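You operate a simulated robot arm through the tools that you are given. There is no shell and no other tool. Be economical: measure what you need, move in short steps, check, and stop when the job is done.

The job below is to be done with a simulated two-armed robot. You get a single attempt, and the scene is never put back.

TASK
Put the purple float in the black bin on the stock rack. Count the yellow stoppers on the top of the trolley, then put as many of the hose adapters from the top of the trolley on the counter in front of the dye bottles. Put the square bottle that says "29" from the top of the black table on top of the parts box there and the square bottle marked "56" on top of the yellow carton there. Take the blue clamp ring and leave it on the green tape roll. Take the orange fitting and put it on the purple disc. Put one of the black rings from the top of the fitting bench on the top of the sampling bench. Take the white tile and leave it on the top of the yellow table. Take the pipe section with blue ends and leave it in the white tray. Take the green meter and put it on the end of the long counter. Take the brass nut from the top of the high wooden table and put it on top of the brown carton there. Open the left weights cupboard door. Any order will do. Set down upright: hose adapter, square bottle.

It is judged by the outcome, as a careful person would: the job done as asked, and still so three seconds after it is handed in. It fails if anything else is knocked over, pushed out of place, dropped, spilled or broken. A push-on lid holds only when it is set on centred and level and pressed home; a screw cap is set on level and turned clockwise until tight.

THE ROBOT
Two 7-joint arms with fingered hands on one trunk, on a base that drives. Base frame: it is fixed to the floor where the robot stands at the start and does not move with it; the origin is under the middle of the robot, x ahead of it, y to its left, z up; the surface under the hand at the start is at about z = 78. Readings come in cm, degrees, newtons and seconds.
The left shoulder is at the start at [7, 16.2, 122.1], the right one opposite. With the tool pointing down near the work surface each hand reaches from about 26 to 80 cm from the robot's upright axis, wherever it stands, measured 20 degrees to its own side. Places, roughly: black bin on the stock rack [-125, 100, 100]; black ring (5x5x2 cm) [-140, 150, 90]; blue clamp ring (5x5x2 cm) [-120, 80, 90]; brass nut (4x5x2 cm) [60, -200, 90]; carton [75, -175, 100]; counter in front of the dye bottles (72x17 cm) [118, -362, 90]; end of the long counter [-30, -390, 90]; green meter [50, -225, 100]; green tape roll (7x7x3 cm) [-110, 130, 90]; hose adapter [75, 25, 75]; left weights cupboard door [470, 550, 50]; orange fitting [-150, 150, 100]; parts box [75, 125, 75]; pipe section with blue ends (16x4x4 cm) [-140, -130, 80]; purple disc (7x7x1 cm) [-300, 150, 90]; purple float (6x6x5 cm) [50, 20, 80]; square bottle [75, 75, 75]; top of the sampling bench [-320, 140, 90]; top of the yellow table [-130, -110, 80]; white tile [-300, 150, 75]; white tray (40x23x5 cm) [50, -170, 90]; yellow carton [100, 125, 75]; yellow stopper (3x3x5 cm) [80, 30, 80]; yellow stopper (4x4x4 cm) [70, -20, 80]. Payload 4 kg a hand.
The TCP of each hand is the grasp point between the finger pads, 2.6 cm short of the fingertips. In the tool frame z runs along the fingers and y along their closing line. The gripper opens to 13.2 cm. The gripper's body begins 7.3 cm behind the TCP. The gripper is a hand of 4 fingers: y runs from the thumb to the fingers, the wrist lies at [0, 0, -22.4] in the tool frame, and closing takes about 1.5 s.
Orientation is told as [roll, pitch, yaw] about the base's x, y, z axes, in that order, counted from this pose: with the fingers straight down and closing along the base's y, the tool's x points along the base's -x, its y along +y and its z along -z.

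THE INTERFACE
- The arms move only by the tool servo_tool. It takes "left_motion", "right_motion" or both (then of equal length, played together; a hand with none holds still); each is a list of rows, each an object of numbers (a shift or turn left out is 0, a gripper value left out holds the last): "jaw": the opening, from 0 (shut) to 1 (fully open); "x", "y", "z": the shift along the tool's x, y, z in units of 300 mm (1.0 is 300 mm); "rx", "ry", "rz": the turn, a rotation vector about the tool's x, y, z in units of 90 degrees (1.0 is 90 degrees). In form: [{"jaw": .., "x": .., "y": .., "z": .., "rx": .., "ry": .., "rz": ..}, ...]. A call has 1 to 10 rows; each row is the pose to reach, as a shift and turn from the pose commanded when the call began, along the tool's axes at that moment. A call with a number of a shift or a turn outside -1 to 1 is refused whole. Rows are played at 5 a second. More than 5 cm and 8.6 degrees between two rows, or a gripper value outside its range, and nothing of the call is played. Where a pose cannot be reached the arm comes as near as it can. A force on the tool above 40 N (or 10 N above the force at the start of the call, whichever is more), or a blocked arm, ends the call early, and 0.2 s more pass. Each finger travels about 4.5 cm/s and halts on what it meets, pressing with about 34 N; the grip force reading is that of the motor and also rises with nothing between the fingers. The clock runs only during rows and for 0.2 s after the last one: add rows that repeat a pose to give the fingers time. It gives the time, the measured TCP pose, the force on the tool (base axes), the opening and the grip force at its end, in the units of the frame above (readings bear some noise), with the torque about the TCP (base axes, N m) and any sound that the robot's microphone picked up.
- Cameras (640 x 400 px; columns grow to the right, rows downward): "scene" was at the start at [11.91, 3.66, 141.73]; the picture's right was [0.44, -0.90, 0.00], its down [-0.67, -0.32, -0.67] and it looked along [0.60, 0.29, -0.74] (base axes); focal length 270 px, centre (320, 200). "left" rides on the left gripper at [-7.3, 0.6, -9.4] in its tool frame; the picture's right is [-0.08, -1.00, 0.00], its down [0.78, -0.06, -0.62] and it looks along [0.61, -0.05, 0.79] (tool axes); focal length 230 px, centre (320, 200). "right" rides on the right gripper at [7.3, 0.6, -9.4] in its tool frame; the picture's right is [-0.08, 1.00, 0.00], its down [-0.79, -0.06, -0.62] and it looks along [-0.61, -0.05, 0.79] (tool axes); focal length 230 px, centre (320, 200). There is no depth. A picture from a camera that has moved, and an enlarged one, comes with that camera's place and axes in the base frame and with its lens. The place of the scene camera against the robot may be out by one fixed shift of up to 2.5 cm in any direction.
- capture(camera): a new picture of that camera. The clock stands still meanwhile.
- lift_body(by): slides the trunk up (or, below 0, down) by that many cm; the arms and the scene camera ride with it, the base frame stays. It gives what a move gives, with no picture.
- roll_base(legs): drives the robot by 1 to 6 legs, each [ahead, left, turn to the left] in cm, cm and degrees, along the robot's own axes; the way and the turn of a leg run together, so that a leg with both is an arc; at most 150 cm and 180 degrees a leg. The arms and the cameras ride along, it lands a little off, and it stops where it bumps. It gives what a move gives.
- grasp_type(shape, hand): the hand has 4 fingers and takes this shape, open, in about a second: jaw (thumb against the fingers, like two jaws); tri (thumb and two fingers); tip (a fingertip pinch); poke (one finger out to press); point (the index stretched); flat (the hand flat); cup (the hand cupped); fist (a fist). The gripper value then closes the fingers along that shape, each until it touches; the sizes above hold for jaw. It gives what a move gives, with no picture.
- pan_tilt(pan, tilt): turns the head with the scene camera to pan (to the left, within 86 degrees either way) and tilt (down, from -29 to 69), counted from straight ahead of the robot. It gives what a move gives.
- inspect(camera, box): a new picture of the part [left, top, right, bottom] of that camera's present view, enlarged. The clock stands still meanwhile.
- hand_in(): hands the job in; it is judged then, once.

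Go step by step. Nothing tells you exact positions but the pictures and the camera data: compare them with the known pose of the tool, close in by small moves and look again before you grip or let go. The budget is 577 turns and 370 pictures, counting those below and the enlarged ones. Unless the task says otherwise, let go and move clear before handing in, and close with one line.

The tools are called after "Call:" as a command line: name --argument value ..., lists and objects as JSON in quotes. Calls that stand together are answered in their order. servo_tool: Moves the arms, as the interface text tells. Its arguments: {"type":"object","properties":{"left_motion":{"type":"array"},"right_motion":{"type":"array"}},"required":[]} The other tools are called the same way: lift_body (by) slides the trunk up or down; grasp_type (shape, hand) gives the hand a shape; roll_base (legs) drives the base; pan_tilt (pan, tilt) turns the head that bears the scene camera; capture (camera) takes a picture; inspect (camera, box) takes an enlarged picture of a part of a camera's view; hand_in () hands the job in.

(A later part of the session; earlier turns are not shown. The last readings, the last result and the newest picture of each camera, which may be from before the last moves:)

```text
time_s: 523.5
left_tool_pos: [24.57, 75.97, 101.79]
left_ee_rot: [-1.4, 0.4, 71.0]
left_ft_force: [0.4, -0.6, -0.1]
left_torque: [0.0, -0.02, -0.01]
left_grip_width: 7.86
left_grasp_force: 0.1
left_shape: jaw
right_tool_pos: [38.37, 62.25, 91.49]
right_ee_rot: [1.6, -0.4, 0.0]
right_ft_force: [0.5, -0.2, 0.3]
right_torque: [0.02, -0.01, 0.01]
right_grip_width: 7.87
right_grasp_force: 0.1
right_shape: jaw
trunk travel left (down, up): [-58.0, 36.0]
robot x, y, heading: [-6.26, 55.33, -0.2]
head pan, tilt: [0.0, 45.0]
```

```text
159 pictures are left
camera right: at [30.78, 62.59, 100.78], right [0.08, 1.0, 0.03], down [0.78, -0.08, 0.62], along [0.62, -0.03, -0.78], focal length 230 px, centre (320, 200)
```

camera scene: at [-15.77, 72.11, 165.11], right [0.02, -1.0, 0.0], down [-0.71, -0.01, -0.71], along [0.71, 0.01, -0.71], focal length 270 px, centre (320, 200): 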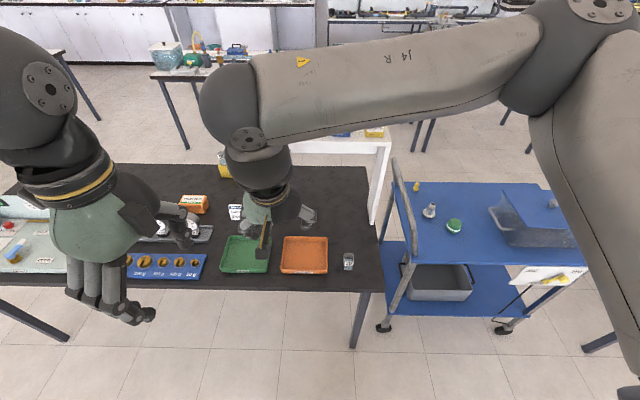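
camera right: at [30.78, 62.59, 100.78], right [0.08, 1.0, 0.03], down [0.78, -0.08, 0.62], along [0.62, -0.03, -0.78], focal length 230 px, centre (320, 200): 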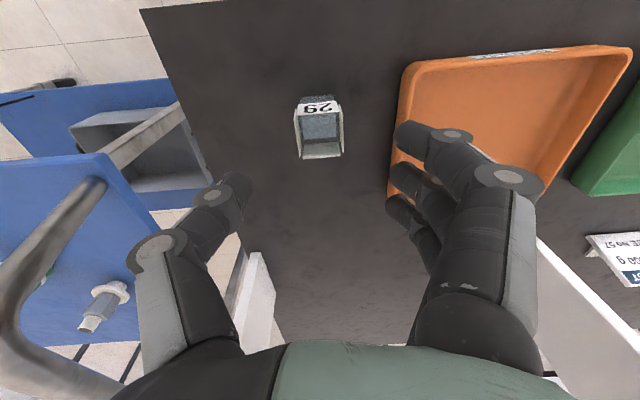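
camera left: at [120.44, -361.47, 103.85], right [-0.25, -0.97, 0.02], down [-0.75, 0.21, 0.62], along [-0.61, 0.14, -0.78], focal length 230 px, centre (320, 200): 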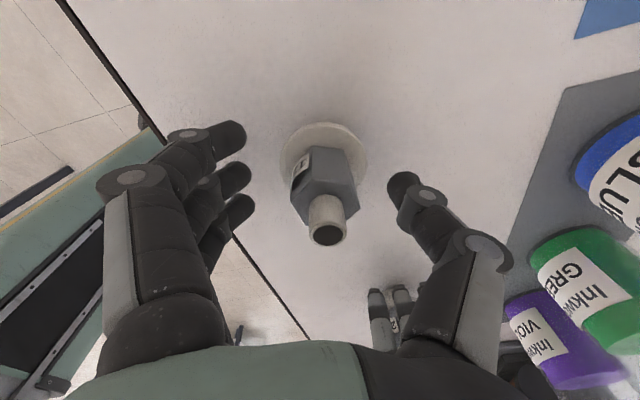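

Call:
servo_tool --right_motion '[{"x": 0.03, "jaw": 0.52}, {"x": 0.03}]'

Call:
lift_body --by -9.8

Call:
capture --camera "right"

```text
time_s: 524.1
left_tool_pos: [24.57, 76.03, 101.68]
left_ee_rot: [-1.3, 0.4, 71.0]
left_ft_force: [-0.2, -0.1, -0.2]
left_torque: [0.03, -0.02, 0.01]
left_grip_width: 7.88
left_grasp_force: 0.1
left_shape: jaw
right_tool_pos: [37.31, 62.27, 91.5]
right_ee_rot: [1.6, -0.5, -0.1]
right_ft_force: [0.1, -0.4, -0.2]
right_torque: [0.01, 0.01, -0.03]
right_grip_width: 6.95
right_grasp_force: 0.0
right_shape: jaw
trunk travel left (down, up): [-58.0, 36.0]
robot x, y, heading: [-6.48, 55.82, 0.0]
head pan, tilt: [0.0, 45.0]
```

```text
time_s: 525.4
left_tool_pos: [24.52, 76.06, 91.9]
left_ee_rot: [-1.3, 0.5, 71.0]
left_ft_force: [-0.2, 0.2, -0.8]
left_torque: [0.0, 0.04, 0.0]
left_grip_width: 7.87
left_grasp_force: 0.0
left_shape: jaw
right_tool_pos: [37.34, 62.41, 81.75]
right_ee_rot: [1.7, -0.5, 0.0]
right_ft_force: [-0.1, 0.1, -0.5]
right_torque: [0.0, 0.03, 0.01]
right_grip_width: 6.94
right_grasp_force: 0.0
right_shape: jaw
trunk travel left (down, up): [-48.2, 45.8]
robot x, y, heading: [-6.83, 55.56, -0.1]
head pan, tilt: [0.0, 45.0]
```

```text
158 pictures are left
camera right: at [29.87, 62.57, 90.97], right [0.08, 1.0, 0.03], down [0.78, -0.08, 0.62], along [0.62, -0.03, -0.78], focal length 230 px, centre (320, 200)
```

right: 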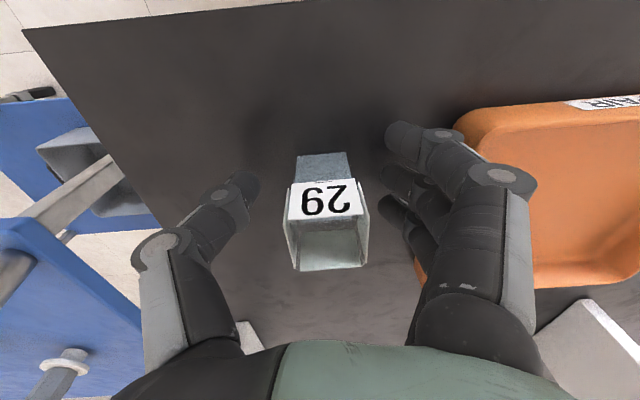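

Call:
servo_tool --right_motion '[{"jaw": 0.4}, {"jaw": 0.3}, {"jaw": 0.2}, {"jaw": 0.1}, {"jaw": 0.1}, {"jaw": 0.1}, {"jaw": 0.1}]'

Call:
lift_body --by 20

Call:
capture --camera "right"

```text
time_s: 527.0
left_tool_pos: [24.53, 75.96, 91.9]
left_ee_rot: [-1.3, 0.4, 71.1]
left_ft_force: [0.9, 0.4, -0.9]
left_torque: [-0.06, 0.01, -0.02]
left_grip_width: 7.9
left_grasp_force: 0.1
left_shape: jaw
right_tool_pos: [37.38, 62.32, 81.72]
right_ee_rot: [1.7, -0.5, -0.1]
right_ft_force: [-0.6, -0.5, 0.7]
right_torque: [0.02, -0.01, 0.01]
right_grip_width: 1.97
right_grasp_force: 33.7
right_shape: jaw
trunk travel left (down, up): [-48.2, 45.8]
robot x, y, heading: [-6.61, 55.0, 0.1]
head pan, tilt: [0.0, 45.0]
```

```text
time_s: 529.2
left_tool_pos: [24.58, 76.12, 111.9]
left_ee_rot: [-1.3, 0.5, 71.1]
left_ft_force: [-0.5, -0.4, 0.9]
left_torque: [0.01, -0.02, 0.0]
left_grip_width: 7.89
left_grasp_force: 0.1
left_shape: jaw
right_tool_pos: [37.28, 62.13, 101.66]
right_ee_rot: [1.5, -0.5, 0.0]
right_ft_force: [-0.3, 0.2, -0.4]
right_torque: [0.0, 0.01, 0.03]
right_grip_width: 1.93
right_grasp_force: 34.1
right_shape: jaw
trunk travel left (down, up): [-68.2, 25.8]
robot x, y, heading: [-6.76, 55.6, 0.1]
head pan, tilt: [0.0, 45.0]
```

```text
157 pictures are left
camera right: at [29.9, 62.57, 110.94], right [0.08, 1.0, 0.03], down [0.78, -0.08, 0.62], along [0.62, -0.03, -0.78], focal length 230 px, centre (320, 200)
```

right: 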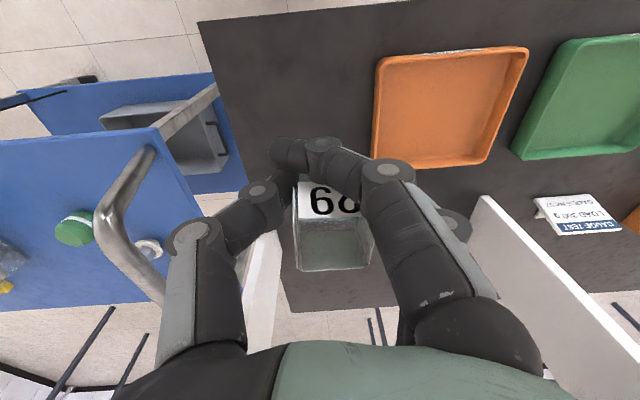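

Bottle 29 is held. I carry it around to the far side, to set it on the orange parts box.

Call:
lift_body --by 20

Call:
roll_base --legs '[[-24, 0, 0], [0, 148, 0], [0, 75, 0], [0, 0, 90], [0, 0, 90]]'

Call:
roll_base --legs '[[-148, 0, 0], [-30, 0, 0]]'

Call:
capture --camera "right"

```text
time_s: 531.4
left_tool_pos: [24.57, 75.98, 131.89]
left_ee_rot: [-1.3, 0.4, 71.1]
left_ft_force: [-0.3, -0.7, 0.7]
left_torque: [-0.01, -0.02, 0.02]
left_grip_width: 7.87
left_grasp_force: 0.0
left_shape: jaw
right_tool_pos: [37.4, 62.43, 121.75]
right_ee_rot: [1.6, -0.5, 0.0]
right_ft_force: [0.8, -0.5, -0.8]
right_torque: [0.0, -0.01, 0.0]
right_grip_width: 1.95
right_grasp_force: 34.7
right_shape: jaw
trunk travel left (down, up): [-88.2, 5.8]
robot x, y, heading: [-6.27, 55.42, 0.1]
head pan, tilt: [0.0, 45.0]
```

```text
time_s: 551.4
left_tool_pos: [-62.14, 258.67, 131.89]
left_ee_rot: [-1.3, 0.5, -109.4]
left_ft_force: [0.5, -0.9, -0.6]
left_torque: [0.0, -0.03, -0.03]
left_grip_width: 7.86
left_grasp_force: 0.1
left_shape: jaw
right_tool_pos: [-75.0, 272.41, 121.67]
right_ee_rot: [1.6, -0.5, 179.6]
right_ft_force: [-0.3, 0.2, -1.1]
right_torque: [0.0, 0.0, 0.01]
right_grip_width: 1.91
right_grasp_force: 34.0
right_shape: jaw
trunk travel left (down, up): [-88.2, 5.8]
robot x, y, heading: [-31.09, 279.15, 179.5]
head pan, tilt: [0.0, 45.0]
```

```text
time_s: 560.4
left_tool_pos: [115.94, 257.81, 131.76]
left_ee_rot: [-1.3, 0.5, -109.1]
left_ft_force: [-0.3, 0.9, 0.4]
left_torque: [0.01, -0.03, 0.0]
left_grip_width: 7.86
left_grasp_force: 0.0
left_shape: jaw
right_tool_pos: [103.13, 271.62, 121.63]
right_ee_rot: [1.5, -0.4, 179.9]
right_ft_force: [-0.8, 0.2, -0.4]
right_torque: [0.0, -0.01, 0.0]
right_grip_width: 1.92
right_grasp_force: 34.2
right_shape: jaw
trunk travel left (down, up): [-88.2, 5.8]
robot x, y, heading: [147.09, 278.38, 179.9]
head pan, tilt: [0.0, 45.0]
```

```text
156 pictures are left
camera right: at [110.48, 271.2, 130.87], right [-0.08, -1.0, 0.03], down [-0.78, 0.08, 0.62], along [-0.62, 0.03, -0.78], focal length 230 px, centre (320, 200)
```

right: 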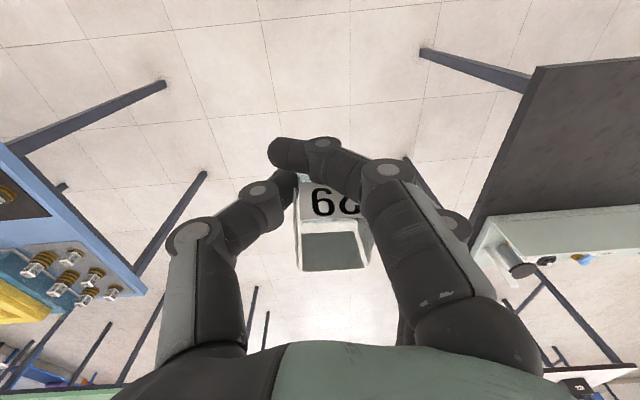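

Call:
roll_base --legs '[[0, 141, 0]]'

Call:
capture --camera "scene"

Call:
inspect --camera "scene" --box '[220, 160, 460, 320]'

```text
time_s: 567.5
left_tool_pos: [115.23, 116.76, 131.86]
left_ee_rot: [-1.4, 0.4, -109.5]
left_ft_force: [0.1, 0.1, 0.0]
left_torque: [-0.01, 0.0, 0.0]
left_grip_width: 7.86
left_grasp_force: 0.0
left_shape: jaw
right_tool_pos: [102.56, 130.41, 121.74]
right_ee_rot: [1.7, -0.5, 179.4]
right_ft_force: [0.0, 0.8, -0.2]
right_torque: [-0.01, 0.02, -0.04]
right_grip_width: 1.96
right_grasp_force: 33.8
right_shape: jaw
trunk travel left (down, up): [-88.2, 5.8]
robot x, y, heading: [146.85, 137.17, 179.6]
head pan, tilt: [0.0, 45.0]
```

```text
155 pictures are left
camera scene: at [133.17, 137.38, 160.31], right [0.01, 1.0, 0.0], down [0.71, -0.01, -0.71], along [-0.71, 0.01, -0.71], focal length 270 px, centre (320, 200)
```

scene: 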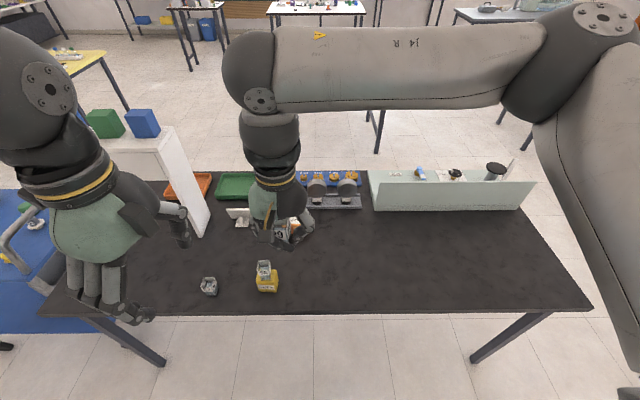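

```text
2.50 times, centred on (340, 240) of scene
camera zoom: at [133.17, 137.38, 160.31], right [0.01, 1.0, 0.0], down [0.71, -0.01, -0.71], along [-0.71, 0.01, -0.71], focal length 675 px, centre (270, 100)
```

zoom: 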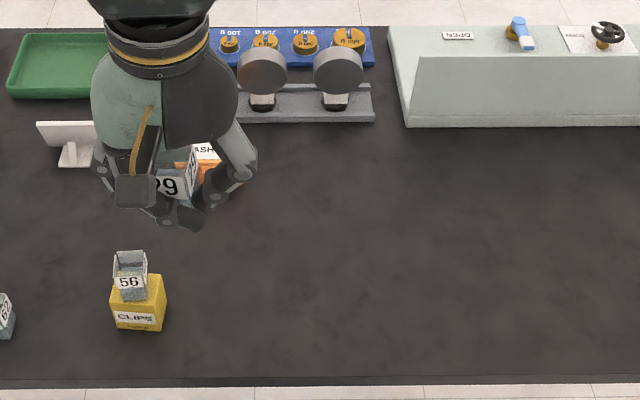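

Call:
roll_base --legs '[[29, 0, 0.4]]'

Call:
servo_tool --right_motion '[{"x": -0.1}, {"x": -0.2}]'

Call:
capture --camera "right"

Call:
capture --camera "scene"

```text
time_s: 569.5
left_tool_pos: [86.61, 116.65, 132.02]
left_ee_rot: [-1.5, 0.4, -109.2]
left_ft_force: [-0.2, -0.7, 0.3]
left_torque: [0.0, 0.0, 0.01]
left_grip_width: 7.86
left_grasp_force: 0.1
left_shape: jaw
right_tool_pos: [73.87, 130.49, 121.71]
right_ee_rot: [1.6, -0.6, 179.7]
right_ft_force: [-0.1, 1.5, 0.3]
right_torque: [0.01, 0.06, -0.01]
right_grip_width: 1.96
right_grasp_force: 34.2
right_shape: jaw
trunk travel left (down, up): [-88.2, 5.8]
robot x, y, heading: [117.34, 137.29, 179.6]
head pan, tilt: [0.0, 45.0]
```

```text
time_s: 570.0
left_tool_pos: [86.49, 116.58, 131.96]
left_ee_rot: [-1.4, 0.4, -109.2]
left_ft_force: [-0.4, 0.0, 0.3]
left_torque: [0.01, -0.02, -0.02]
left_grip_width: 7.89
left_grasp_force: 0.0
left_shape: jaw
right_tool_pos: [67.75, 130.48, 121.85]
right_ee_rot: [1.6, -0.5, 179.8]
right_ft_force: [0.1, 0.2, 0.6]
right_torque: [-0.02, 0.01, 0.02]
right_grip_width: 1.93
right_grasp_force: 33.9
right_shape: jaw
trunk travel left (down, up): [-88.2, 5.8]
robot x, y, heading: [117.94, 137.21, 179.6]
head pan, tilt: [0.0, 45.0]
```

```text
153 pictures are left
camera right: at [75.1, 130.04, 131.02], right [-0.08, -1.0, 0.03], down [-0.78, 0.08, 0.62], along [-0.62, 0.03, -0.78], focal length 230 px, centre (320, 200)
```

right: 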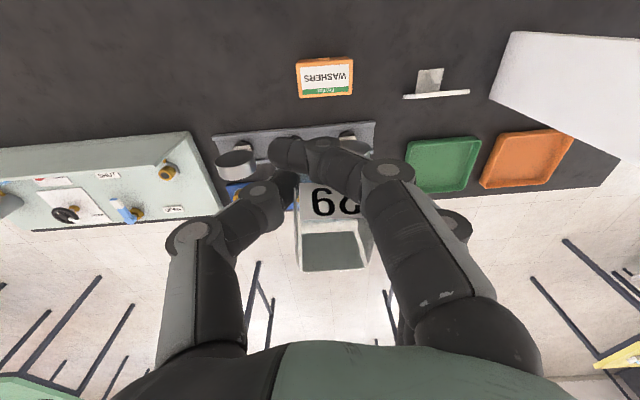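

```text
152 pictures are left
camera scene: at [104.34, 137.36, 160.31], right [0.0, 1.0, 0.0], down [0.71, 0.0, -0.71], along [-0.71, 0.0, -0.71], focal length 270 px, centre (320, 200)
```

scene: 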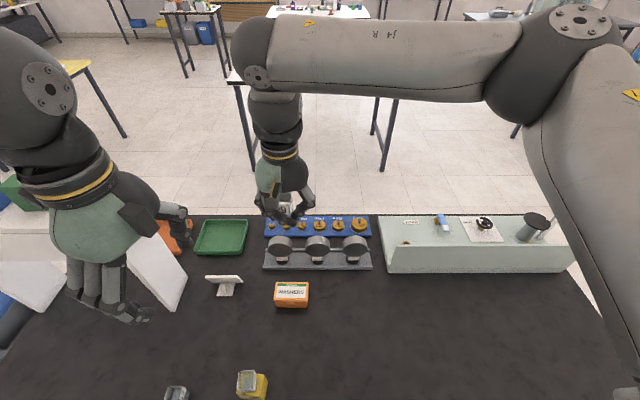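

Call:
servo_tool --right_motion '[{"x": -0.03, "y": 0.02}, {"x": -0.065, "y": 0.04}, {"x": -0.065, "y": 0.04}, {"x": -0.065, "y": 0.04}]' --left_motion '[{"z": -0.12}, {"z": -0.24}, {"z": -0.36}, {"z": -0.48}]'

Call:
lift_body --by -29

Call:
capture --camera "right"

Call:
inspect --camera "scene" --box '[200, 140, 400, 300]'

```text
time_s: 571.0
left_tool_pos: [86.71, 116.47, 146.38]
left_ee_rot: [-1.3, 0.3, -109.2]
left_ft_force: [0.2, 0.3, 0.7]
left_torque: [0.0, -0.04, 0.01]
left_grip_width: 7.86
left_grasp_force: 0.0
left_shape: jaw
right_tool_pos: [65.78, 129.38, 121.76]
right_ee_rot: [1.6, -0.6, 179.7]
right_ft_force: [-0.4, -0.1, -0.1]
right_torque: [-0.02, 0.01, 0.02]
right_grip_width: 1.95
right_grasp_force: 34.0
right_shape: jaw
trunk travel left (down, up): [-88.2, 5.8]
robot x, y, heading: [117.39, 137.16, 179.9]
head pan, tilt: [0.0, 45.0]
```

```text
time_s: 574.0
left_tool_pos: [86.85, 116.44, 117.32]
left_ee_rot: [-1.4, 0.4, -109.2]
left_ft_force: [0.3, -0.3, -0.3]
left_torque: [0.0, -0.04, 0.0]
left_grip_width: 7.89
left_grasp_force: 0.0
left_shape: jaw
right_tool_pos: [65.83, 129.41, 92.9]
right_ee_rot: [1.6, -0.5, 179.7]
right_ft_force: [-0.1, 0.4, -0.2]
right_torque: [0.0, 0.02, -0.03]
right_grip_width: 1.95
right_grasp_force: 33.8
right_shape: jaw
trunk travel left (down, up): [-59.2, 34.8]
robot x, y, heading: [117.75, 137.53, 180.0]
head pan, tilt: [0.0, 45.0]
```

```text
151 pictures are left
camera right: at [73.14, 128.86, 102.07], right [-0.08, -1.0, 0.03], down [-0.78, 0.08, 0.62], along [-0.62, 0.03, -0.78], focal length 230 px, centre (320, 200)
```

right: 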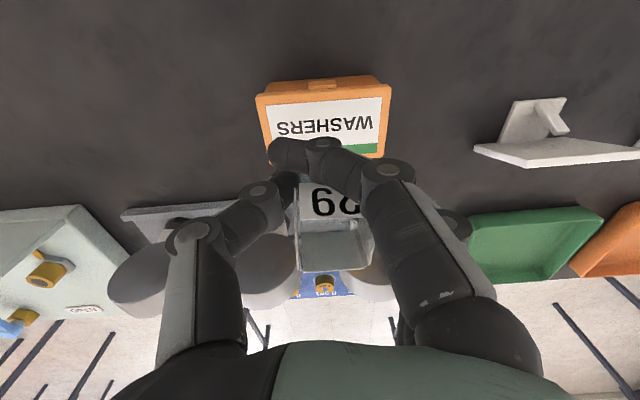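

```text
2.50 times, centred on (300, 220) of scene
camera zoom: at [104.33, 137.42, 131.32], right [0.0, 1.0, 0.0], down [0.71, 0.0, -0.71], along [-0.71, 0.0, -0.71], focal length 675 px, centre (370, 150)
```

zoom: 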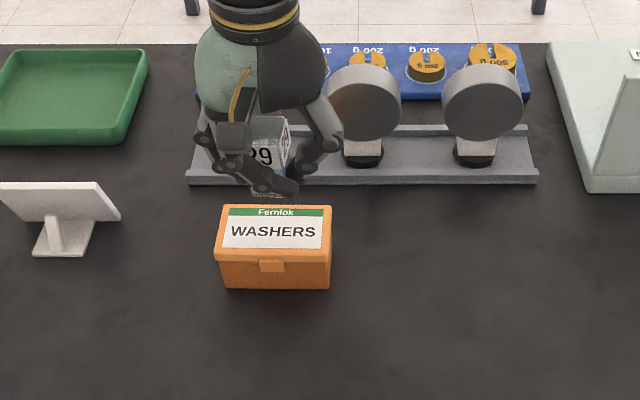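

Call:
servo_tool --right_motion '[{"x": -0.017, "y": 0.01}, {"x": -0.017, "y": 0.01}]'

Call:
lift_body --by -5

Call:
capture --camera "right"

Call:
inspect --camera "scene" --box '[240, 170, 360, 260]'

```text
time_s: 574.6
left_tool_pos: [86.86, 116.4, 117.38]
left_ee_rot: [-1.4, 0.5, -109.1]
left_ft_force: [0.8, -0.2, 0.0]
left_torque: [-0.01, -0.03, 0.01]
left_grip_width: 7.86
left_grasp_force: 0.2
left_shape: jaw
right_tool_pos: [65.29, 128.96, 92.89]
right_ee_rot: [1.6, -0.4, 179.8]
right_ft_force: [0.2, -0.1, 0.0]
right_torque: [0.02, 0.02, 0.01]
right_grip_width: 1.95
right_grasp_force: 34.1
right_shape: jaw
trunk travel left (down, up): [-59.2, 34.8]
robot x, y, heading: [117.47, 137.15, 180.2]
head pan, tilt: [0.0, 45.0]
```

```text
time_s: 575.5
left_tool_pos: [86.83, 116.45, 112.29]
left_ee_rot: [-1.5, 0.5, -109.2]
left_ft_force: [0.3, -0.5, 0.4]
left_torque: [0.02, -0.02, -0.01]
left_grip_width: 7.91
left_grasp_force: 0.0
left_shape: jaw
right_tool_pos: [65.27, 129.03, 87.85]
right_ee_rot: [1.6, -0.5, 179.7]
right_ft_force: [0.4, -0.4, 0.4]
right_torque: [0.0, 0.0, 0.0]
right_grip_width: 1.95
right_grasp_force: 34.4
right_shape: jaw
trunk travel left (down, up): [-54.2, 39.8]
robot x, y, heading: [117.86, 136.98, 180.2]
head pan, tilt: [0.0, 45.0]
```

```text
149 pictures are left
camera right: at [72.68, 128.55, 97.07], right [-0.08, -1.0, 0.03], down [-0.78, 0.08, 0.62], along [-0.62, 0.03, -0.78], focal length 230 px, centre (320, 200)
```

right: 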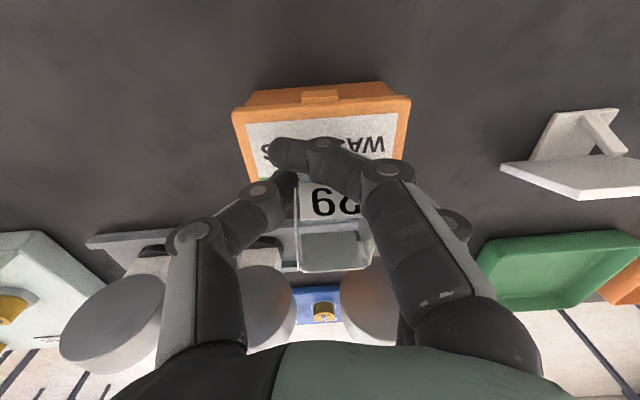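

```text
4.44 times, centred on (300, 215) of scene
camera zoom: at [104.35, 137.43, 126.31], right [0.0, 1.0, 0.0], down [0.71, 0.0, -0.71], along [-0.71, 0.0, -0.71], focal length 1200 px, centre (409, 133)
```

zoom: 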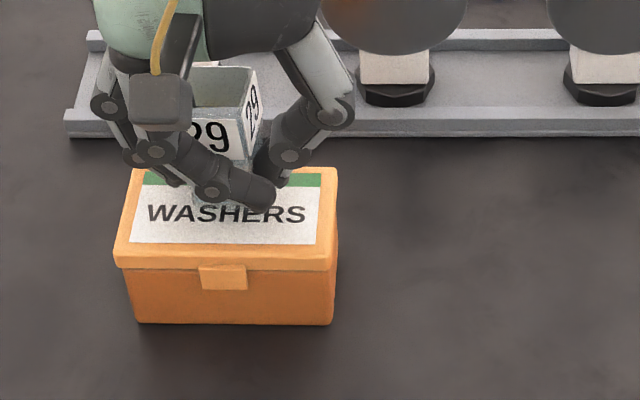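

Call:
lift_body --by -1.2

Call:
lift_body --by -0.5

```text
time_s: 576.2
left_tool_pos: [86.92, 116.43, 111.14]
left_ee_rot: [-1.4, 0.4, -109.3]
left_ft_force: [-0.4, -0.4, 0.1]
left_torque: [0.0, -0.02, -0.01]
left_grip_width: 7.87
left_grasp_force: 0.1
left_shape: jaw
right_tool_pos: [65.19, 128.96, 87.44]
right_ee_rot: [1.9, -1.1, 179.4]
right_ft_force: [3.3, 3.0, 19.9]
right_torque: [-0.21, 0.1, 0.06]
right_grip_width: 2.14
right_grasp_force: 34.0
right_shape: jaw
trunk travel left (down, up): [-53.0, 41.0]
robot x, y, heading: [117.62, 136.93, 179.8]
head pan, tilt: [0.0, 45.0]
stopped: the force on the tool passed its limit at 41 N (the readings are from after the stop); the commanded pose is now the measured one
```

```text
time_s: 576.6
left_tool_pos: [86.97, 116.48, 110.78]
left_ee_rot: [-1.4, 0.4, -109.3]
left_ft_force: [0.1, -0.5, 0.2]
left_torque: [0.01, -0.05, -0.02]
left_grip_width: 7.86
left_grasp_force: 0.2
left_shape: jaw
right_tool_pos: [65.0, 128.99, 87.27]
right_ee_rot: [2.3, -1.5, 179.3]
right_ft_force: [5.4, 3.9, 22.5]
right_torque: [-0.19, 0.07, 0.05]
right_grip_width: 2.2
right_grasp_force: 34.0
right_shape: jaw
trunk travel left (down, up): [-52.6, 41.4]
robot x, y, heading: [117.86, 137.02, 179.6]
head pan, tilt: [0.0, 45.0]
stopped: the force on the tool passed its limit at 42 N (the readings are from after the stop); the commanded pose is now the measured one
```

Call:
lift_body --by 0.5

Call:
capture --camera "right"

Call:
inspect --camera "scene" --box '[240, 170, 360, 260]'

```text
time_s: 577.2
left_tool_pos: [86.85, 116.48, 111.29]
left_ee_rot: [-1.4, 0.3, -109.2]
left_ft_force: [0.2, 0.1, 0.0]
left_torque: [-0.01, 0.03, 0.07]
left_grip_width: 7.86
left_grasp_force: 0.0
left_shape: jaw
right_tool_pos: [65.05, 128.98, 87.49]
right_ee_rot: [2.1, -1.2, 179.4]
right_ft_force: [1.7, -0.4, 3.3]
right_torque: [-0.12, 0.0, 0.02]
right_grip_width: 2.15
right_grasp_force: 33.5
right_shape: jaw
trunk travel left (down, up): [-53.1, 40.9]
robot x, y, heading: [117.84, 137.04, 179.7]
head pan, tilt: [0.0, 45.0]
```

```text
147 pictures are left
camera right: at [72.46, 128.55, 96.6], right [-0.09, -1.0, 0.04], down [-0.77, 0.09, 0.63], along [-0.63, 0.03, -0.78], focal length 230 px, centre (320, 200)
```

right: 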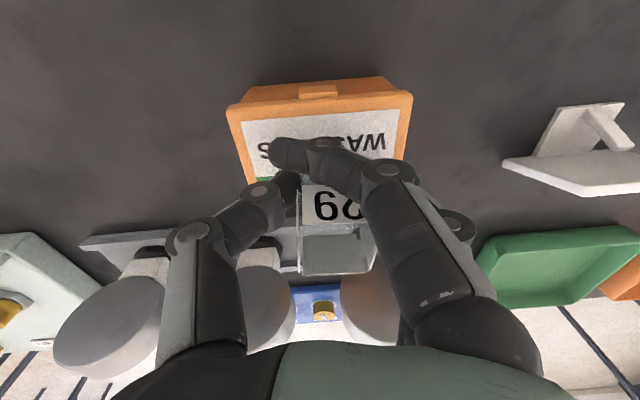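

```text
4.44 times, centred on (300, 215) of scene
camera zoom: at [104.41, 137.45, 125.25], right [0.0, 1.0, 0.0], down [0.71, 0.0, -0.71], along [-0.71, 0.0, -0.71], focal length 1200 px, centre (409, 133)
```

zoom: 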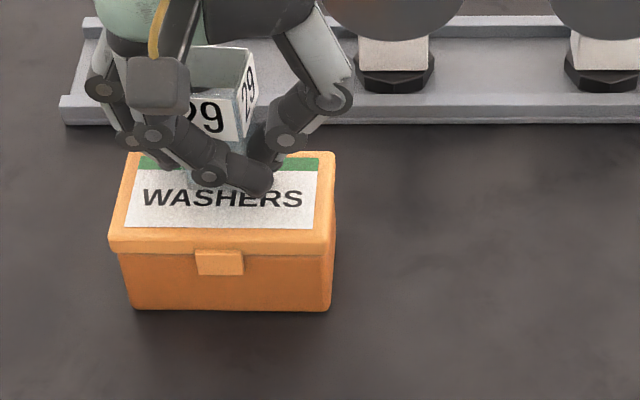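

The bottle seems to sit near the back edge of the box; I lift slightly, bring it 1.6 cm toward me and set it down again.

Call:
lift_body --by 0.8

Call:
servo_tool --right_motion '[{"x": 0.03}, {"x": 0.055}]'

Call:
lift_body --by -0.9

Call:
capture --camera "right"

Call:
inspect --camera "scene" --box '[240, 170, 360, 260]'

```text
time_s: 577.8
left_tool_pos: [86.72, 116.43, 112.14]
left_ee_rot: [-1.4, 0.6, -109.3]
left_ft_force: [-1.1, -0.3, -0.2]
left_torque: [-0.01, 0.0, -0.02]
left_grip_width: 7.89
left_grasp_force: 0.0
left_shape: jaw
right_tool_pos: [64.96, 128.9, 88.31]
right_ee_rot: [2.1, -1.3, 179.5]
right_ft_force: [-0.2, 0.2, -0.4]
right_torque: [-0.01, 0.01, 0.02]
right_grip_width: 2.07
right_grasp_force: 33.8
right_shape: jaw
trunk travel left (down, up): [-53.9, 40.1]
robot x, y, heading: [117.74, 137.48, 179.7]
head pan, tilt: [0.0, 45.0]
```

```text
time_s: 578.4
left_tool_pos: [86.69, 116.51, 112.07]
left_ee_rot: [-1.4, 0.4, -109.2]
left_ft_force: [0.6, 0.7, 0.3]
left_torque: [0.01, 0.0, 0.02]
left_grip_width: 7.86
left_grasp_force: 0.0
left_shape: jaw
right_tool_pos: [66.59, 128.91, 88.29]
right_ee_rot: [2.2, -1.2, 179.4]
right_ft_force: [0.1, -0.3, -1.2]
right_torque: [0.0, -0.02, 0.0]
right_grip_width: 2.08
right_grasp_force: 33.8
right_shape: jaw
trunk travel left (down, up): [-53.9, 40.1]
robot x, y, heading: [117.63, 136.94, 179.7]
head pan, tilt: [0.0, 45.0]
```

```text
time_s: 578.9
left_tool_pos: [86.93, 116.45, 111.16]
left_ee_rot: [-1.4, 0.4, -109.2]
left_ft_force: [0.5, 0.0, -0.8]
left_torque: [0.01, 0.03, -0.01]
left_grip_width: 7.87
left_grasp_force: 0.0
left_shape: jaw
right_tool_pos: [66.56, 128.91, 87.53]
right_ee_rot: [2.3, -1.3, 179.4]
right_ft_force: [1.1, 1.1, 8.5]
right_torque: [-0.15, 0.08, 0.02]
right_grip_width: 2.08
right_grasp_force: 33.7
right_shape: jaw
trunk travel left (down, up): [-53.0, 41.0]
robot x, y, heading: [117.7, 137.34, 179.8]
head pan, tilt: [0.0, 45.0]
```

```text
145 pictures are left
camera right: at [74.09, 128.52, 96.58], right [-0.09, -1.0, 0.04], down [-0.77, 0.09, 0.63], along [-0.63, 0.02, -0.77], focal length 230 px, centre (320, 200)
```

right: 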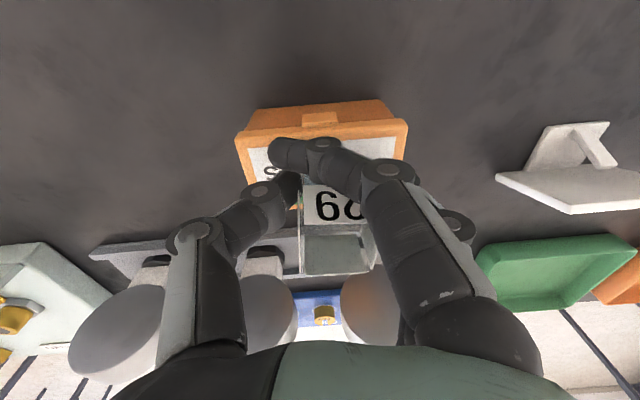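

```text
4.44 times, centred on (300, 215) of scene
camera zoom: at [104.42, 137.47, 125.18], right [0.0, 1.0, 0.0], down [0.71, 0.0, -0.71], along [-0.71, 0.0, -0.71], focal length 1200 px, centre (409, 133)
```

zoom: 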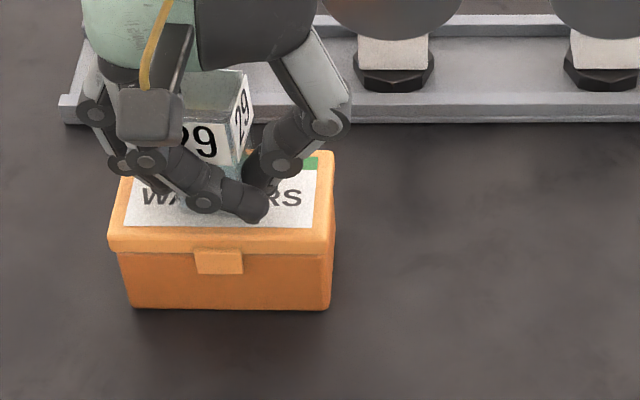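

Call:
servo_tool --right_motion '[{"jaw": 0.18}, {"jaw": 0.22}, {"jaw": 0.28}, {"jaw": 0.35}, {"jaw": 0.42}, {"jaw": 0.5}, {"jaw": 0.58}, {"jaw": 0.58}]'

Call:
capture --camera "right"

Call:
inspect --camera "scene" --box '[240, 170, 360, 260]'

```text
time_s: 580.7
left_tool_pos: [86.78, 116.4, 111.13]
left_ee_rot: [-1.4, 0.5, -109.2]
left_ft_force: [0.2, 0.1, -0.7]
left_torque: [-0.02, 0.0, 0.0]
left_grip_width: 7.88
left_grasp_force: 0.1
left_shape: jaw
right_tool_pos: [66.6, 128.9, 87.44]
right_ee_rot: [2.1, -1.3, 179.5]
right_ft_force: [0.2, -0.6, -0.5]
right_torque: [0.0, 0.0, -0.01]
right_grip_width: 7.57
right_grasp_force: 0.1
right_shape: jaw
trunk travel left (down, up): [-53.0, 41.0]
robot x, y, heading: [117.59, 137.62, 179.8]
head pan, tilt: [0.0, 45.0]
```

```text
143 pictures are left
camera right: at [74.05, 128.5, 96.48], right [-0.09, -1.0, 0.04], down [-0.77, 0.09, 0.63], along [-0.63, 0.03, -0.78], focal length 230 px, centre (320, 200)
```

right: 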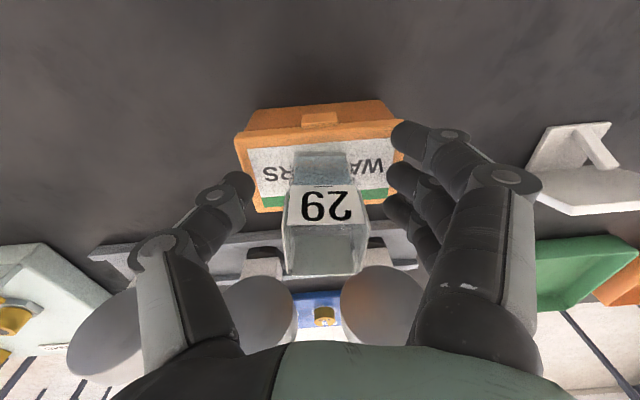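

```text
4.44 times, centred on (300, 215) of scene
camera zoom: at [104.34, 137.44, 125.16], right [0.0, 1.0, 0.0], down [0.71, 0.0, -0.71], along [-0.71, 0.0, -0.71], focal length 1200 px, centre (409, 133)
```

zoom: 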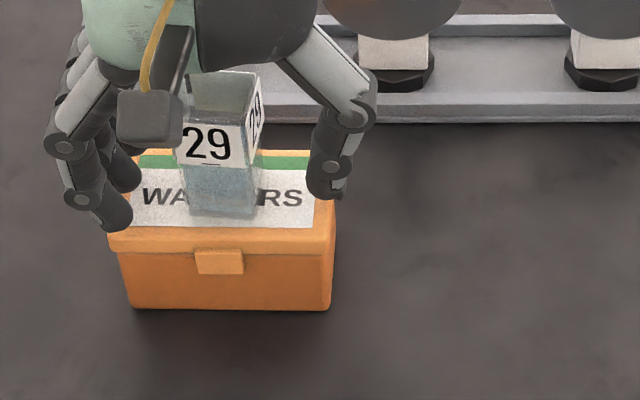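

Bottle 29 stands well on the parts box. I raise away and head for the weights cupboard, looking first.

Call:
lift_body --by 25

Call:
roll_base --legs '[[-30, 0, 0], [0, -142, 0]]'

Call:
pan_tilt --pan -86 --tilt 20

Call:
capture --camera "scene"

```text
time_s: 583.3
left_tool_pos: [86.73, 116.43, 136.19]
left_ee_rot: [-1.4, 0.5, -109.2]
left_ft_force: [0.2, 0.5, 0.5]
left_torque: [-0.01, 0.0, 0.0]
left_grip_width: 7.87
left_grasp_force: 0.0
left_shape: jaw
right_tool_pos: [66.72, 128.94, 112.26]
right_ee_rot: [2.1, -1.2, 179.5]
right_ft_force: [0.4, -0.1, -0.3]
right_torque: [0.01, -0.02, 0.0]
right_grip_width: 7.6
right_grasp_force: 0.1
right_shape: jaw
trunk travel left (down, up): [-78.0, 16.0]
robot x, y, heading: [117.82, 137.13, 179.6]
head pan, tilt: [0.0, 45.0]
```

```text
time_s: 592.0
left_tool_pos: [116.67, 257.94, 136.24]
left_ee_rot: [-1.3, 0.5, -108.4]
left_ft_force: [0.1, 0.3, 0.4]
left_torque: [-0.01, 0.01, 0.02]
left_grip_width: 7.89
left_grasp_force: 0.1
left_shape: jaw
right_tool_pos: [96.2, 270.0, 112.24]
right_ee_rot: [2.1, -1.2, -179.6]
right_ft_force: [0.3, 0.4, 0.3]
right_torque: [-0.01, 0.04, -0.04]
right_grip_width: 7.6
right_grasp_force: 0.0
right_shape: jaw
trunk travel left (down, up): [-78.0, 16.0]
robot x, y, heading: [147.28, 279.29, -179.3]
head pan, tilt: [0.0, 45.0]
```

```text
time_s: 593.6
left_tool_pos: [116.56, 257.89, 136.1]
left_ee_rot: [-1.4, 0.5, -108.2]
left_ft_force: [0.2, -0.2, -0.8]
left_torque: [0.0, 0.02, -0.03]
left_grip_width: 7.87
left_grasp_force: 0.1
left_shape: jaw
right_tool_pos: [96.29, 269.94, 112.31]
right_ee_rot: [2.1, -1.2, -179.6]
right_ft_force: [-0.8, 0.1, -0.7]
right_torque: [-0.02, 0.02, -0.04]
right_grip_width: 7.57
right_grasp_force: 0.1
right_shape: jaw
trunk travel left (down, up): [-78.0, 16.0]
robot x, y, heading: [147.18, 279.11, -179.3]
head pan, tilt: [-85.9, 20.0]
```

```text
141 pictures are left
camera scene: at [141.13, 288.59, 154.03], right [1.0, 0.08, 0.0], down [0.03, -0.34, -0.94], along [-0.08, 0.94, -0.34], focal length 270 px, centre (320, 200)
```

scene: 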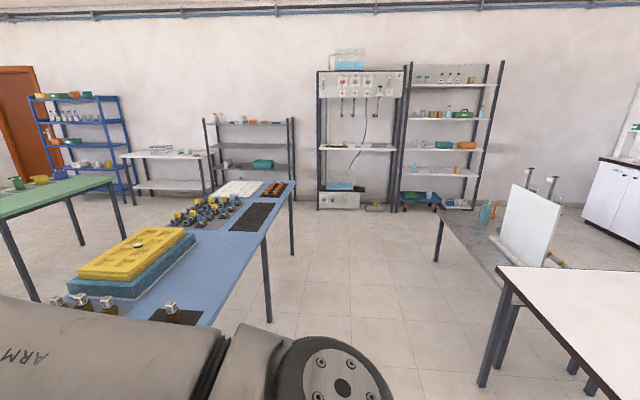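

Call:
roll_base --legs '[[0, 0, -90]]'

Call:
pan_tilt --pan -50 --tilt 20

Call:
capture --camera "scene"

Call:
pan_tilt --pan 0 --tilt 30

Call:
capture --camera "scene"

```text
time_s: 597.9
left_tool_pos: [126.22, 310.03, 136.05]
left_ee_rot: [-1.4, 0.5, 161.0]
left_ft_force: [0.2, 0.4, 0.2]
left_torque: [-0.01, 0.0, 0.03]
left_grip_width: 7.86
left_grasp_force: 0.2
left_shape: jaw
right_tool_pos: [138.65, 330.22, 112.31]
right_ee_rot: [2.1, -1.1, 89.6]
right_ft_force: [0.6, -0.3, -0.2]
right_torque: [-0.03, -0.01, 0.02]
right_grip_width: 7.58
right_grasp_force: 0.0
right_shape: jaw
trunk travel left (down, up): [-78.0, 16.0]
robot x, y, heading: [146.86, 279.19, 89.9]
head pan, tilt: [-85.9, 20.0]
```

```text
time_s: 598.9
left_tool_pos: [126.18, 309.98, 136.12]
left_ee_rot: [-1.4, 0.5, 161.0]
left_ft_force: [0.3, -0.4, -0.3]
left_torque: [0.0, -0.03, 0.0]
left_grip_width: 7.88
left_grasp_force: 0.0
left_shape: jaw
right_tool_pos: [138.55, 330.2, 112.45]
right_ee_rot: [2.2, -1.3, 89.5]
right_ft_force: [0.7, 0.2, 0.2]
right_torque: [-0.04, -0.03, 0.04]
right_grip_width: 7.59
right_grasp_force: 0.1
right_shape: jaw
trunk travel left (down, up): [-78.0, 16.0]
robot x, y, heading: [147.25, 279.27, 89.9]
head pan, tilt: [-50.0, 20.0]
```

```text
140 pictures are left
camera scene: at [154.06, 290.38, 154.03], right [0.64, -0.77, 0.0], down [-0.26, -0.22, -0.94], along [0.72, 0.6, -0.34], focal length 270 px, centre (320, 200)
```

scene: 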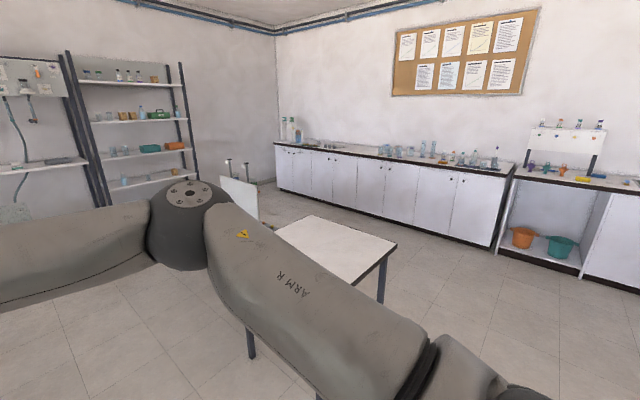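

```text
time_s: 600.1
left_tool_pos: [126.31, 310.03, 136.11]
left_ee_rot: [-1.4, 0.5, 160.9]
left_ft_force: [-0.1, -0.1, 0.2]
left_torque: [0.02, 0.03, 0.01]
left_grip_width: 7.86
left_grasp_force: 0.1
left_shape: jaw
right_tool_pos: [138.59, 330.26, 112.38]
right_ee_rot: [2.2, -1.2, 89.5]
right_ft_force: [-0.6, 0.2, 0.0]
right_torque: [0.04, -0.01, 0.06]
right_grip_width: 7.62
right_grasp_force: 0.1
right_shape: jaw
trunk travel left (down, up): [-78.0, 16.0]
robot x, y, heading: [147.46, 279.2, 89.8]
head pan, tilt: [0.0, 30.0]
```

```text
139 pictures are left
camera scene: at [146.94, 293.46, 152.42], right [1.0, 0.0, 0.0], down [0.0, -0.5, -0.87], along [0.0, 0.87, -0.5], focal length 270 px, centre (320, 200)
```

scene: 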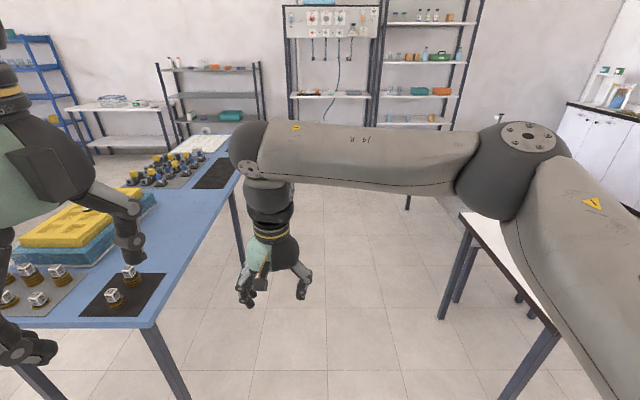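

Call:
pan_tilt --pan -50 --tilt 12

Call:
inspect --camera "scene" --box '[255, 140, 535, 280]'

Call:
inspect --camera "scene" --box '[265, 150, 385, 225]'

```text
time_s: 601.3
left_tool_pos: [126.24, 309.98, 136.25]
left_ee_rot: [-1.4, 0.5, 161.0]
left_ft_force: [-0.1, -0.4, 0.2]
left_torque: [0.01, -0.05, 0.03]
left_grip_width: 7.87
left_grasp_force: 0.0
left_shape: jaw
right_tool_pos: [138.69, 330.05, 112.33]
right_ee_rot: [2.0, -1.2, 89.6]
right_ft_force: [0.1, -0.4, 0.2]
right_torque: [0.01, 0.04, 0.02]
right_grip_width: 7.6
right_grasp_force: 0.1
right_shape: jaw
trunk travel left (down, up): [-78.0, 16.0]
robot x, y, heading: [147.4, 279.0, 89.6]
head pan, tilt: [-50.0, 12.0]
```

```text
2.29 times, centred on (395, 210) of scene
camera zoom: at [154.06, 290.41, 155.33], right [0.64, -0.77, 0.0], down [-0.16, -0.13, -0.98], along [0.75, 0.63, -0.21], focal length 617 px, centre (149, 177)
```

zoom: 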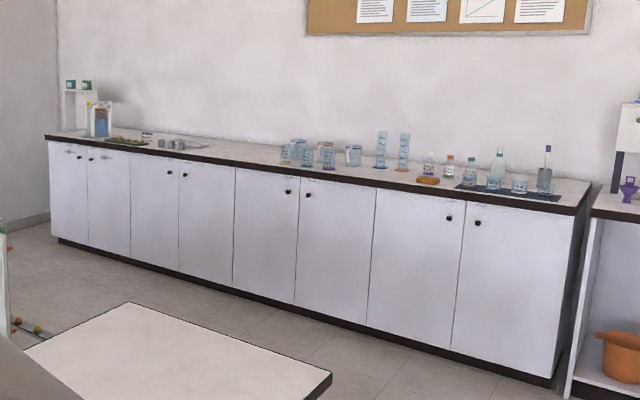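

```text
5.33 times, centred on (325, 188) of scene
camera zoom: at [154.06, 290.41, 155.33], right [0.64, -0.77, 0.0], down [-0.16, -0.13, -0.98], along [0.75, 0.63, -0.21], focal length 1439 px, centre (293, 267)
```

zoom: 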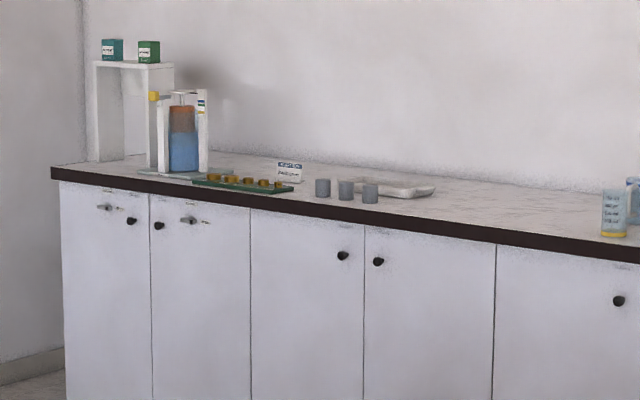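

The cupboard line is along the far east wall. I drive down the lane to look closer.

Call:
roll_base --legs '[[0, -10, 0.4], [145, 0, 0]]'

Call:
pan_tilt --pan -60 --tilt 20

Call:
capture --camera "scene"

```text
time_s: 609.2
left_tool_pos: [135.25, 454.9, 136.21]
left_ee_rot: [-1.4, 0.5, 161.2]
left_ft_force: [-0.9, -0.3, -0.1]
left_torque: [-0.01, -0.02, 0.01]
left_grip_width: 7.89
left_grasp_force: 0.0
left_shape: jaw
right_tool_pos: [147.56, 475.11, 112.31]
right_ee_rot: [2.0, -1.3, 89.9]
right_ft_force: [-0.8, 0.1, 0.8]
right_torque: [0.0, -0.01, -0.02]
right_grip_width: 7.6
right_grasp_force: 0.0
right_shape: jaw
trunk travel left (down, up): [-78.0, 16.0]
robot x, y, heading: [156.47, 423.87, 90.2]
head pan, tilt: [-50.0, 12.0]
```

```text
time_s: 609.9
left_tool_pos: [135.25, 454.92, 136.1]
left_ee_rot: [-1.3, 0.5, 161.3]
left_ft_force: [-0.4, -0.2, 0.3]
left_torque: [0.0, -0.01, -0.01]
left_grip_width: 7.87
left_grasp_force: 0.0
left_shape: jaw
right_tool_pos: [147.55, 475.25, 112.26]
right_ee_rot: [2.2, -1.1, 90.0]
right_ft_force: [-0.3, 0.1, -0.2]
right_torque: [-0.02, 0.01, 0.03]
right_grip_width: 7.58
right_grasp_force: 0.0
right_shape: jaw
trunk travel left (down, up): [-78.0, 16.0]
robot x, y, heading: [156.55, 424.1, 90.2]
head pan, tilt: [-60.0, 20.0]
```

```text
136 pictures are left
camera scene: at [164.13, 434.11, 154.03], right [0.5, -0.86, 0.0], down [-0.29, -0.17, -0.94], along [0.81, 0.47, -0.34], focal length 270 px, centre (320, 200)
```

scene: 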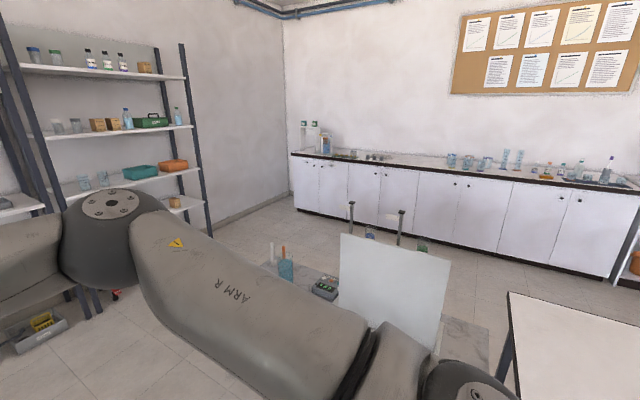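

Call:
inspect --camera "scene" --box '[285, 140, 415, 225]'

Call:
inspect --camera "scene" --box '[400, 150, 530, 260]'

```text
4.71 times, centred on (350, 182) of scene
camera zoom: at [164.13, 434.11, 154.03], right [0.5, -0.86, 0.0], down [-0.29, -0.17, -0.94], along [0.81, 0.47, -0.34], focal length 1270 px, centre (179, 282)
```

zoom: 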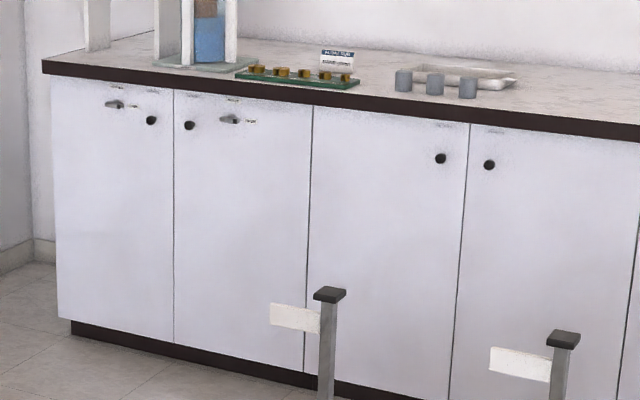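

```text
3.64 times, centred on (465, 205) of scene
camera zoom: at [164.13, 434.11, 154.03], right [0.5, -0.86, 0.0], down [-0.29, -0.17, -0.94], along [0.81, 0.47, -0.34], focal length 981 px, centre (-207, 182)
```

zoom: 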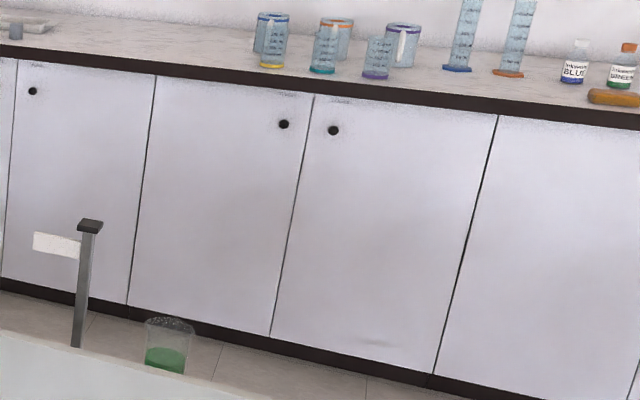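

Call:
roll_base --legs '[[148, 0, 0], [0, 0, -90]]'

Call:
pan_tilt --pan 0 --tilt 25

Call:
capture --camera "scene"

```text
time_s: 621.1
left_tool_pos: [186.78, 593.33, 136.3]
left_ee_rot: [-1.3, 0.5, 71.3]
left_ft_force: [-0.3, -0.5, 0.9]
left_torque: [-0.03, 0.01, 0.0]
left_grip_width: 7.87
left_grasp_force: 0.0
left_shape: jaw
right_tool_pos: [207.14, 581.17, 112.34]
right_ee_rot: [2.0, -1.2, -0.1]
right_ft_force: [0.0, -0.8, 0.4]
right_torque: [0.01, 0.03, 0.0]
right_grip_width: 7.61
right_grasp_force: 0.1
right_shape: jaw
trunk travel left (down, up): [-78.0, 16.0]
robot x, y, heading: [156.39, 572.39, 0.4]
head pan, tilt: [-60.0, 20.0]
```

```text
time_s: 622.4
left_tool_pos: [186.92, 593.38, 136.17]
left_ee_rot: [-1.4, 0.5, 71.3]
left_ft_force: [-0.6, -0.3, 0.2]
left_torque: [0.02, 0.01, -0.02]
left_grip_width: 7.86
left_grasp_force: 0.0
left_shape: jaw
right_tool_pos: [207.17, 581.14, 112.29]
right_ee_rot: [2.2, -1.2, 0.0]
right_ft_force: [-0.3, 0.9, -0.6]
right_torque: [0.02, -0.01, -0.02]
right_grip_width: 7.63
right_grasp_force: 0.0
right_shape: jaw
trunk travel left (down, up): [-78.0, 16.0]
robot x, y, heading: [156.05, 572.29, 0.3]
head pan, tilt: [0.0, 25.0]
```

```text
133 pictures are left
camera scene: at [170.17, 572.56, 153.22], right [0.0, -1.0, 0.0], down [-0.42, 0.0, -0.91], along [0.91, 0.0, -0.42], focal length 270 px, centre (320, 200)
```

scene: 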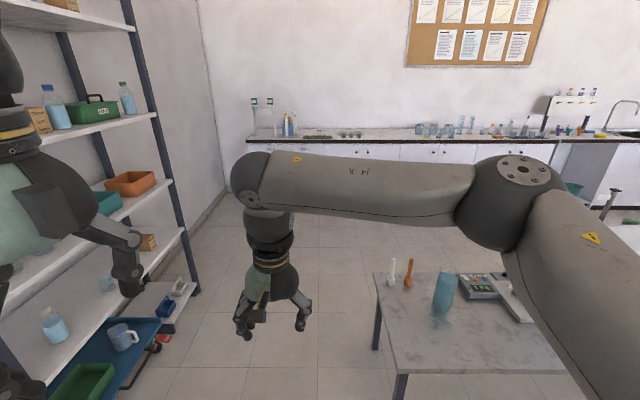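

Call:
roll_base --legs '[[0, 30, -0.3], [130, 0, 0]]'

Call:
capture --camera "scene"

```text
time_s: 630.5
left_tool_pos: [316.72, 621.8, 136.1]
left_ee_rot: [-1.3, 0.5, 70.3]
left_ft_force: [-0.1, -0.2, -0.4]
left_torque: [-0.04, 0.0, 0.01]
left_grip_width: 7.87
left_grasp_force: 0.1
left_shape: jaw
right_tool_pos: [336.93, 609.16, 112.38]
right_ee_rot: [2.2, -1.4, -1.1]
right_ft_force: [-0.3, -0.6, 0.5]
right_torque: [-0.03, 0.0, -0.02]
right_grip_width: 7.6
right_grasp_force: 0.1
right_shape: jaw
trunk travel left (down, up): [-78.0, 16.0]
robot x, y, heading: [285.55, 601.54, -0.7]
head pan, tilt: [0.0, 25.0]
```

```text
132 pictures are left
camera scene: at [299.78, 601.38, 153.23], right [-0.01, -1.0, 0.0], down [-0.42, 0.01, -0.91], along [0.91, -0.01, -0.42], focal length 270 px, centre (320, 200)
```

scene: 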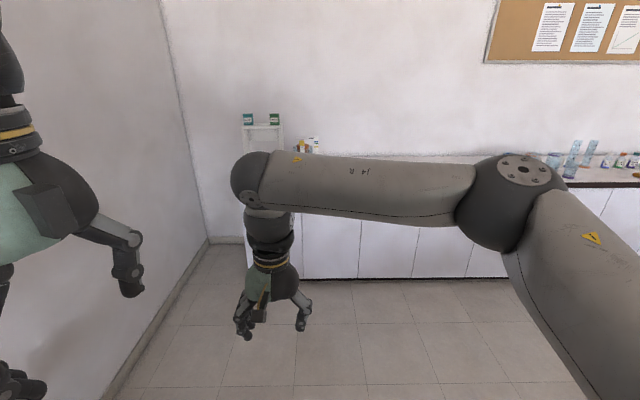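

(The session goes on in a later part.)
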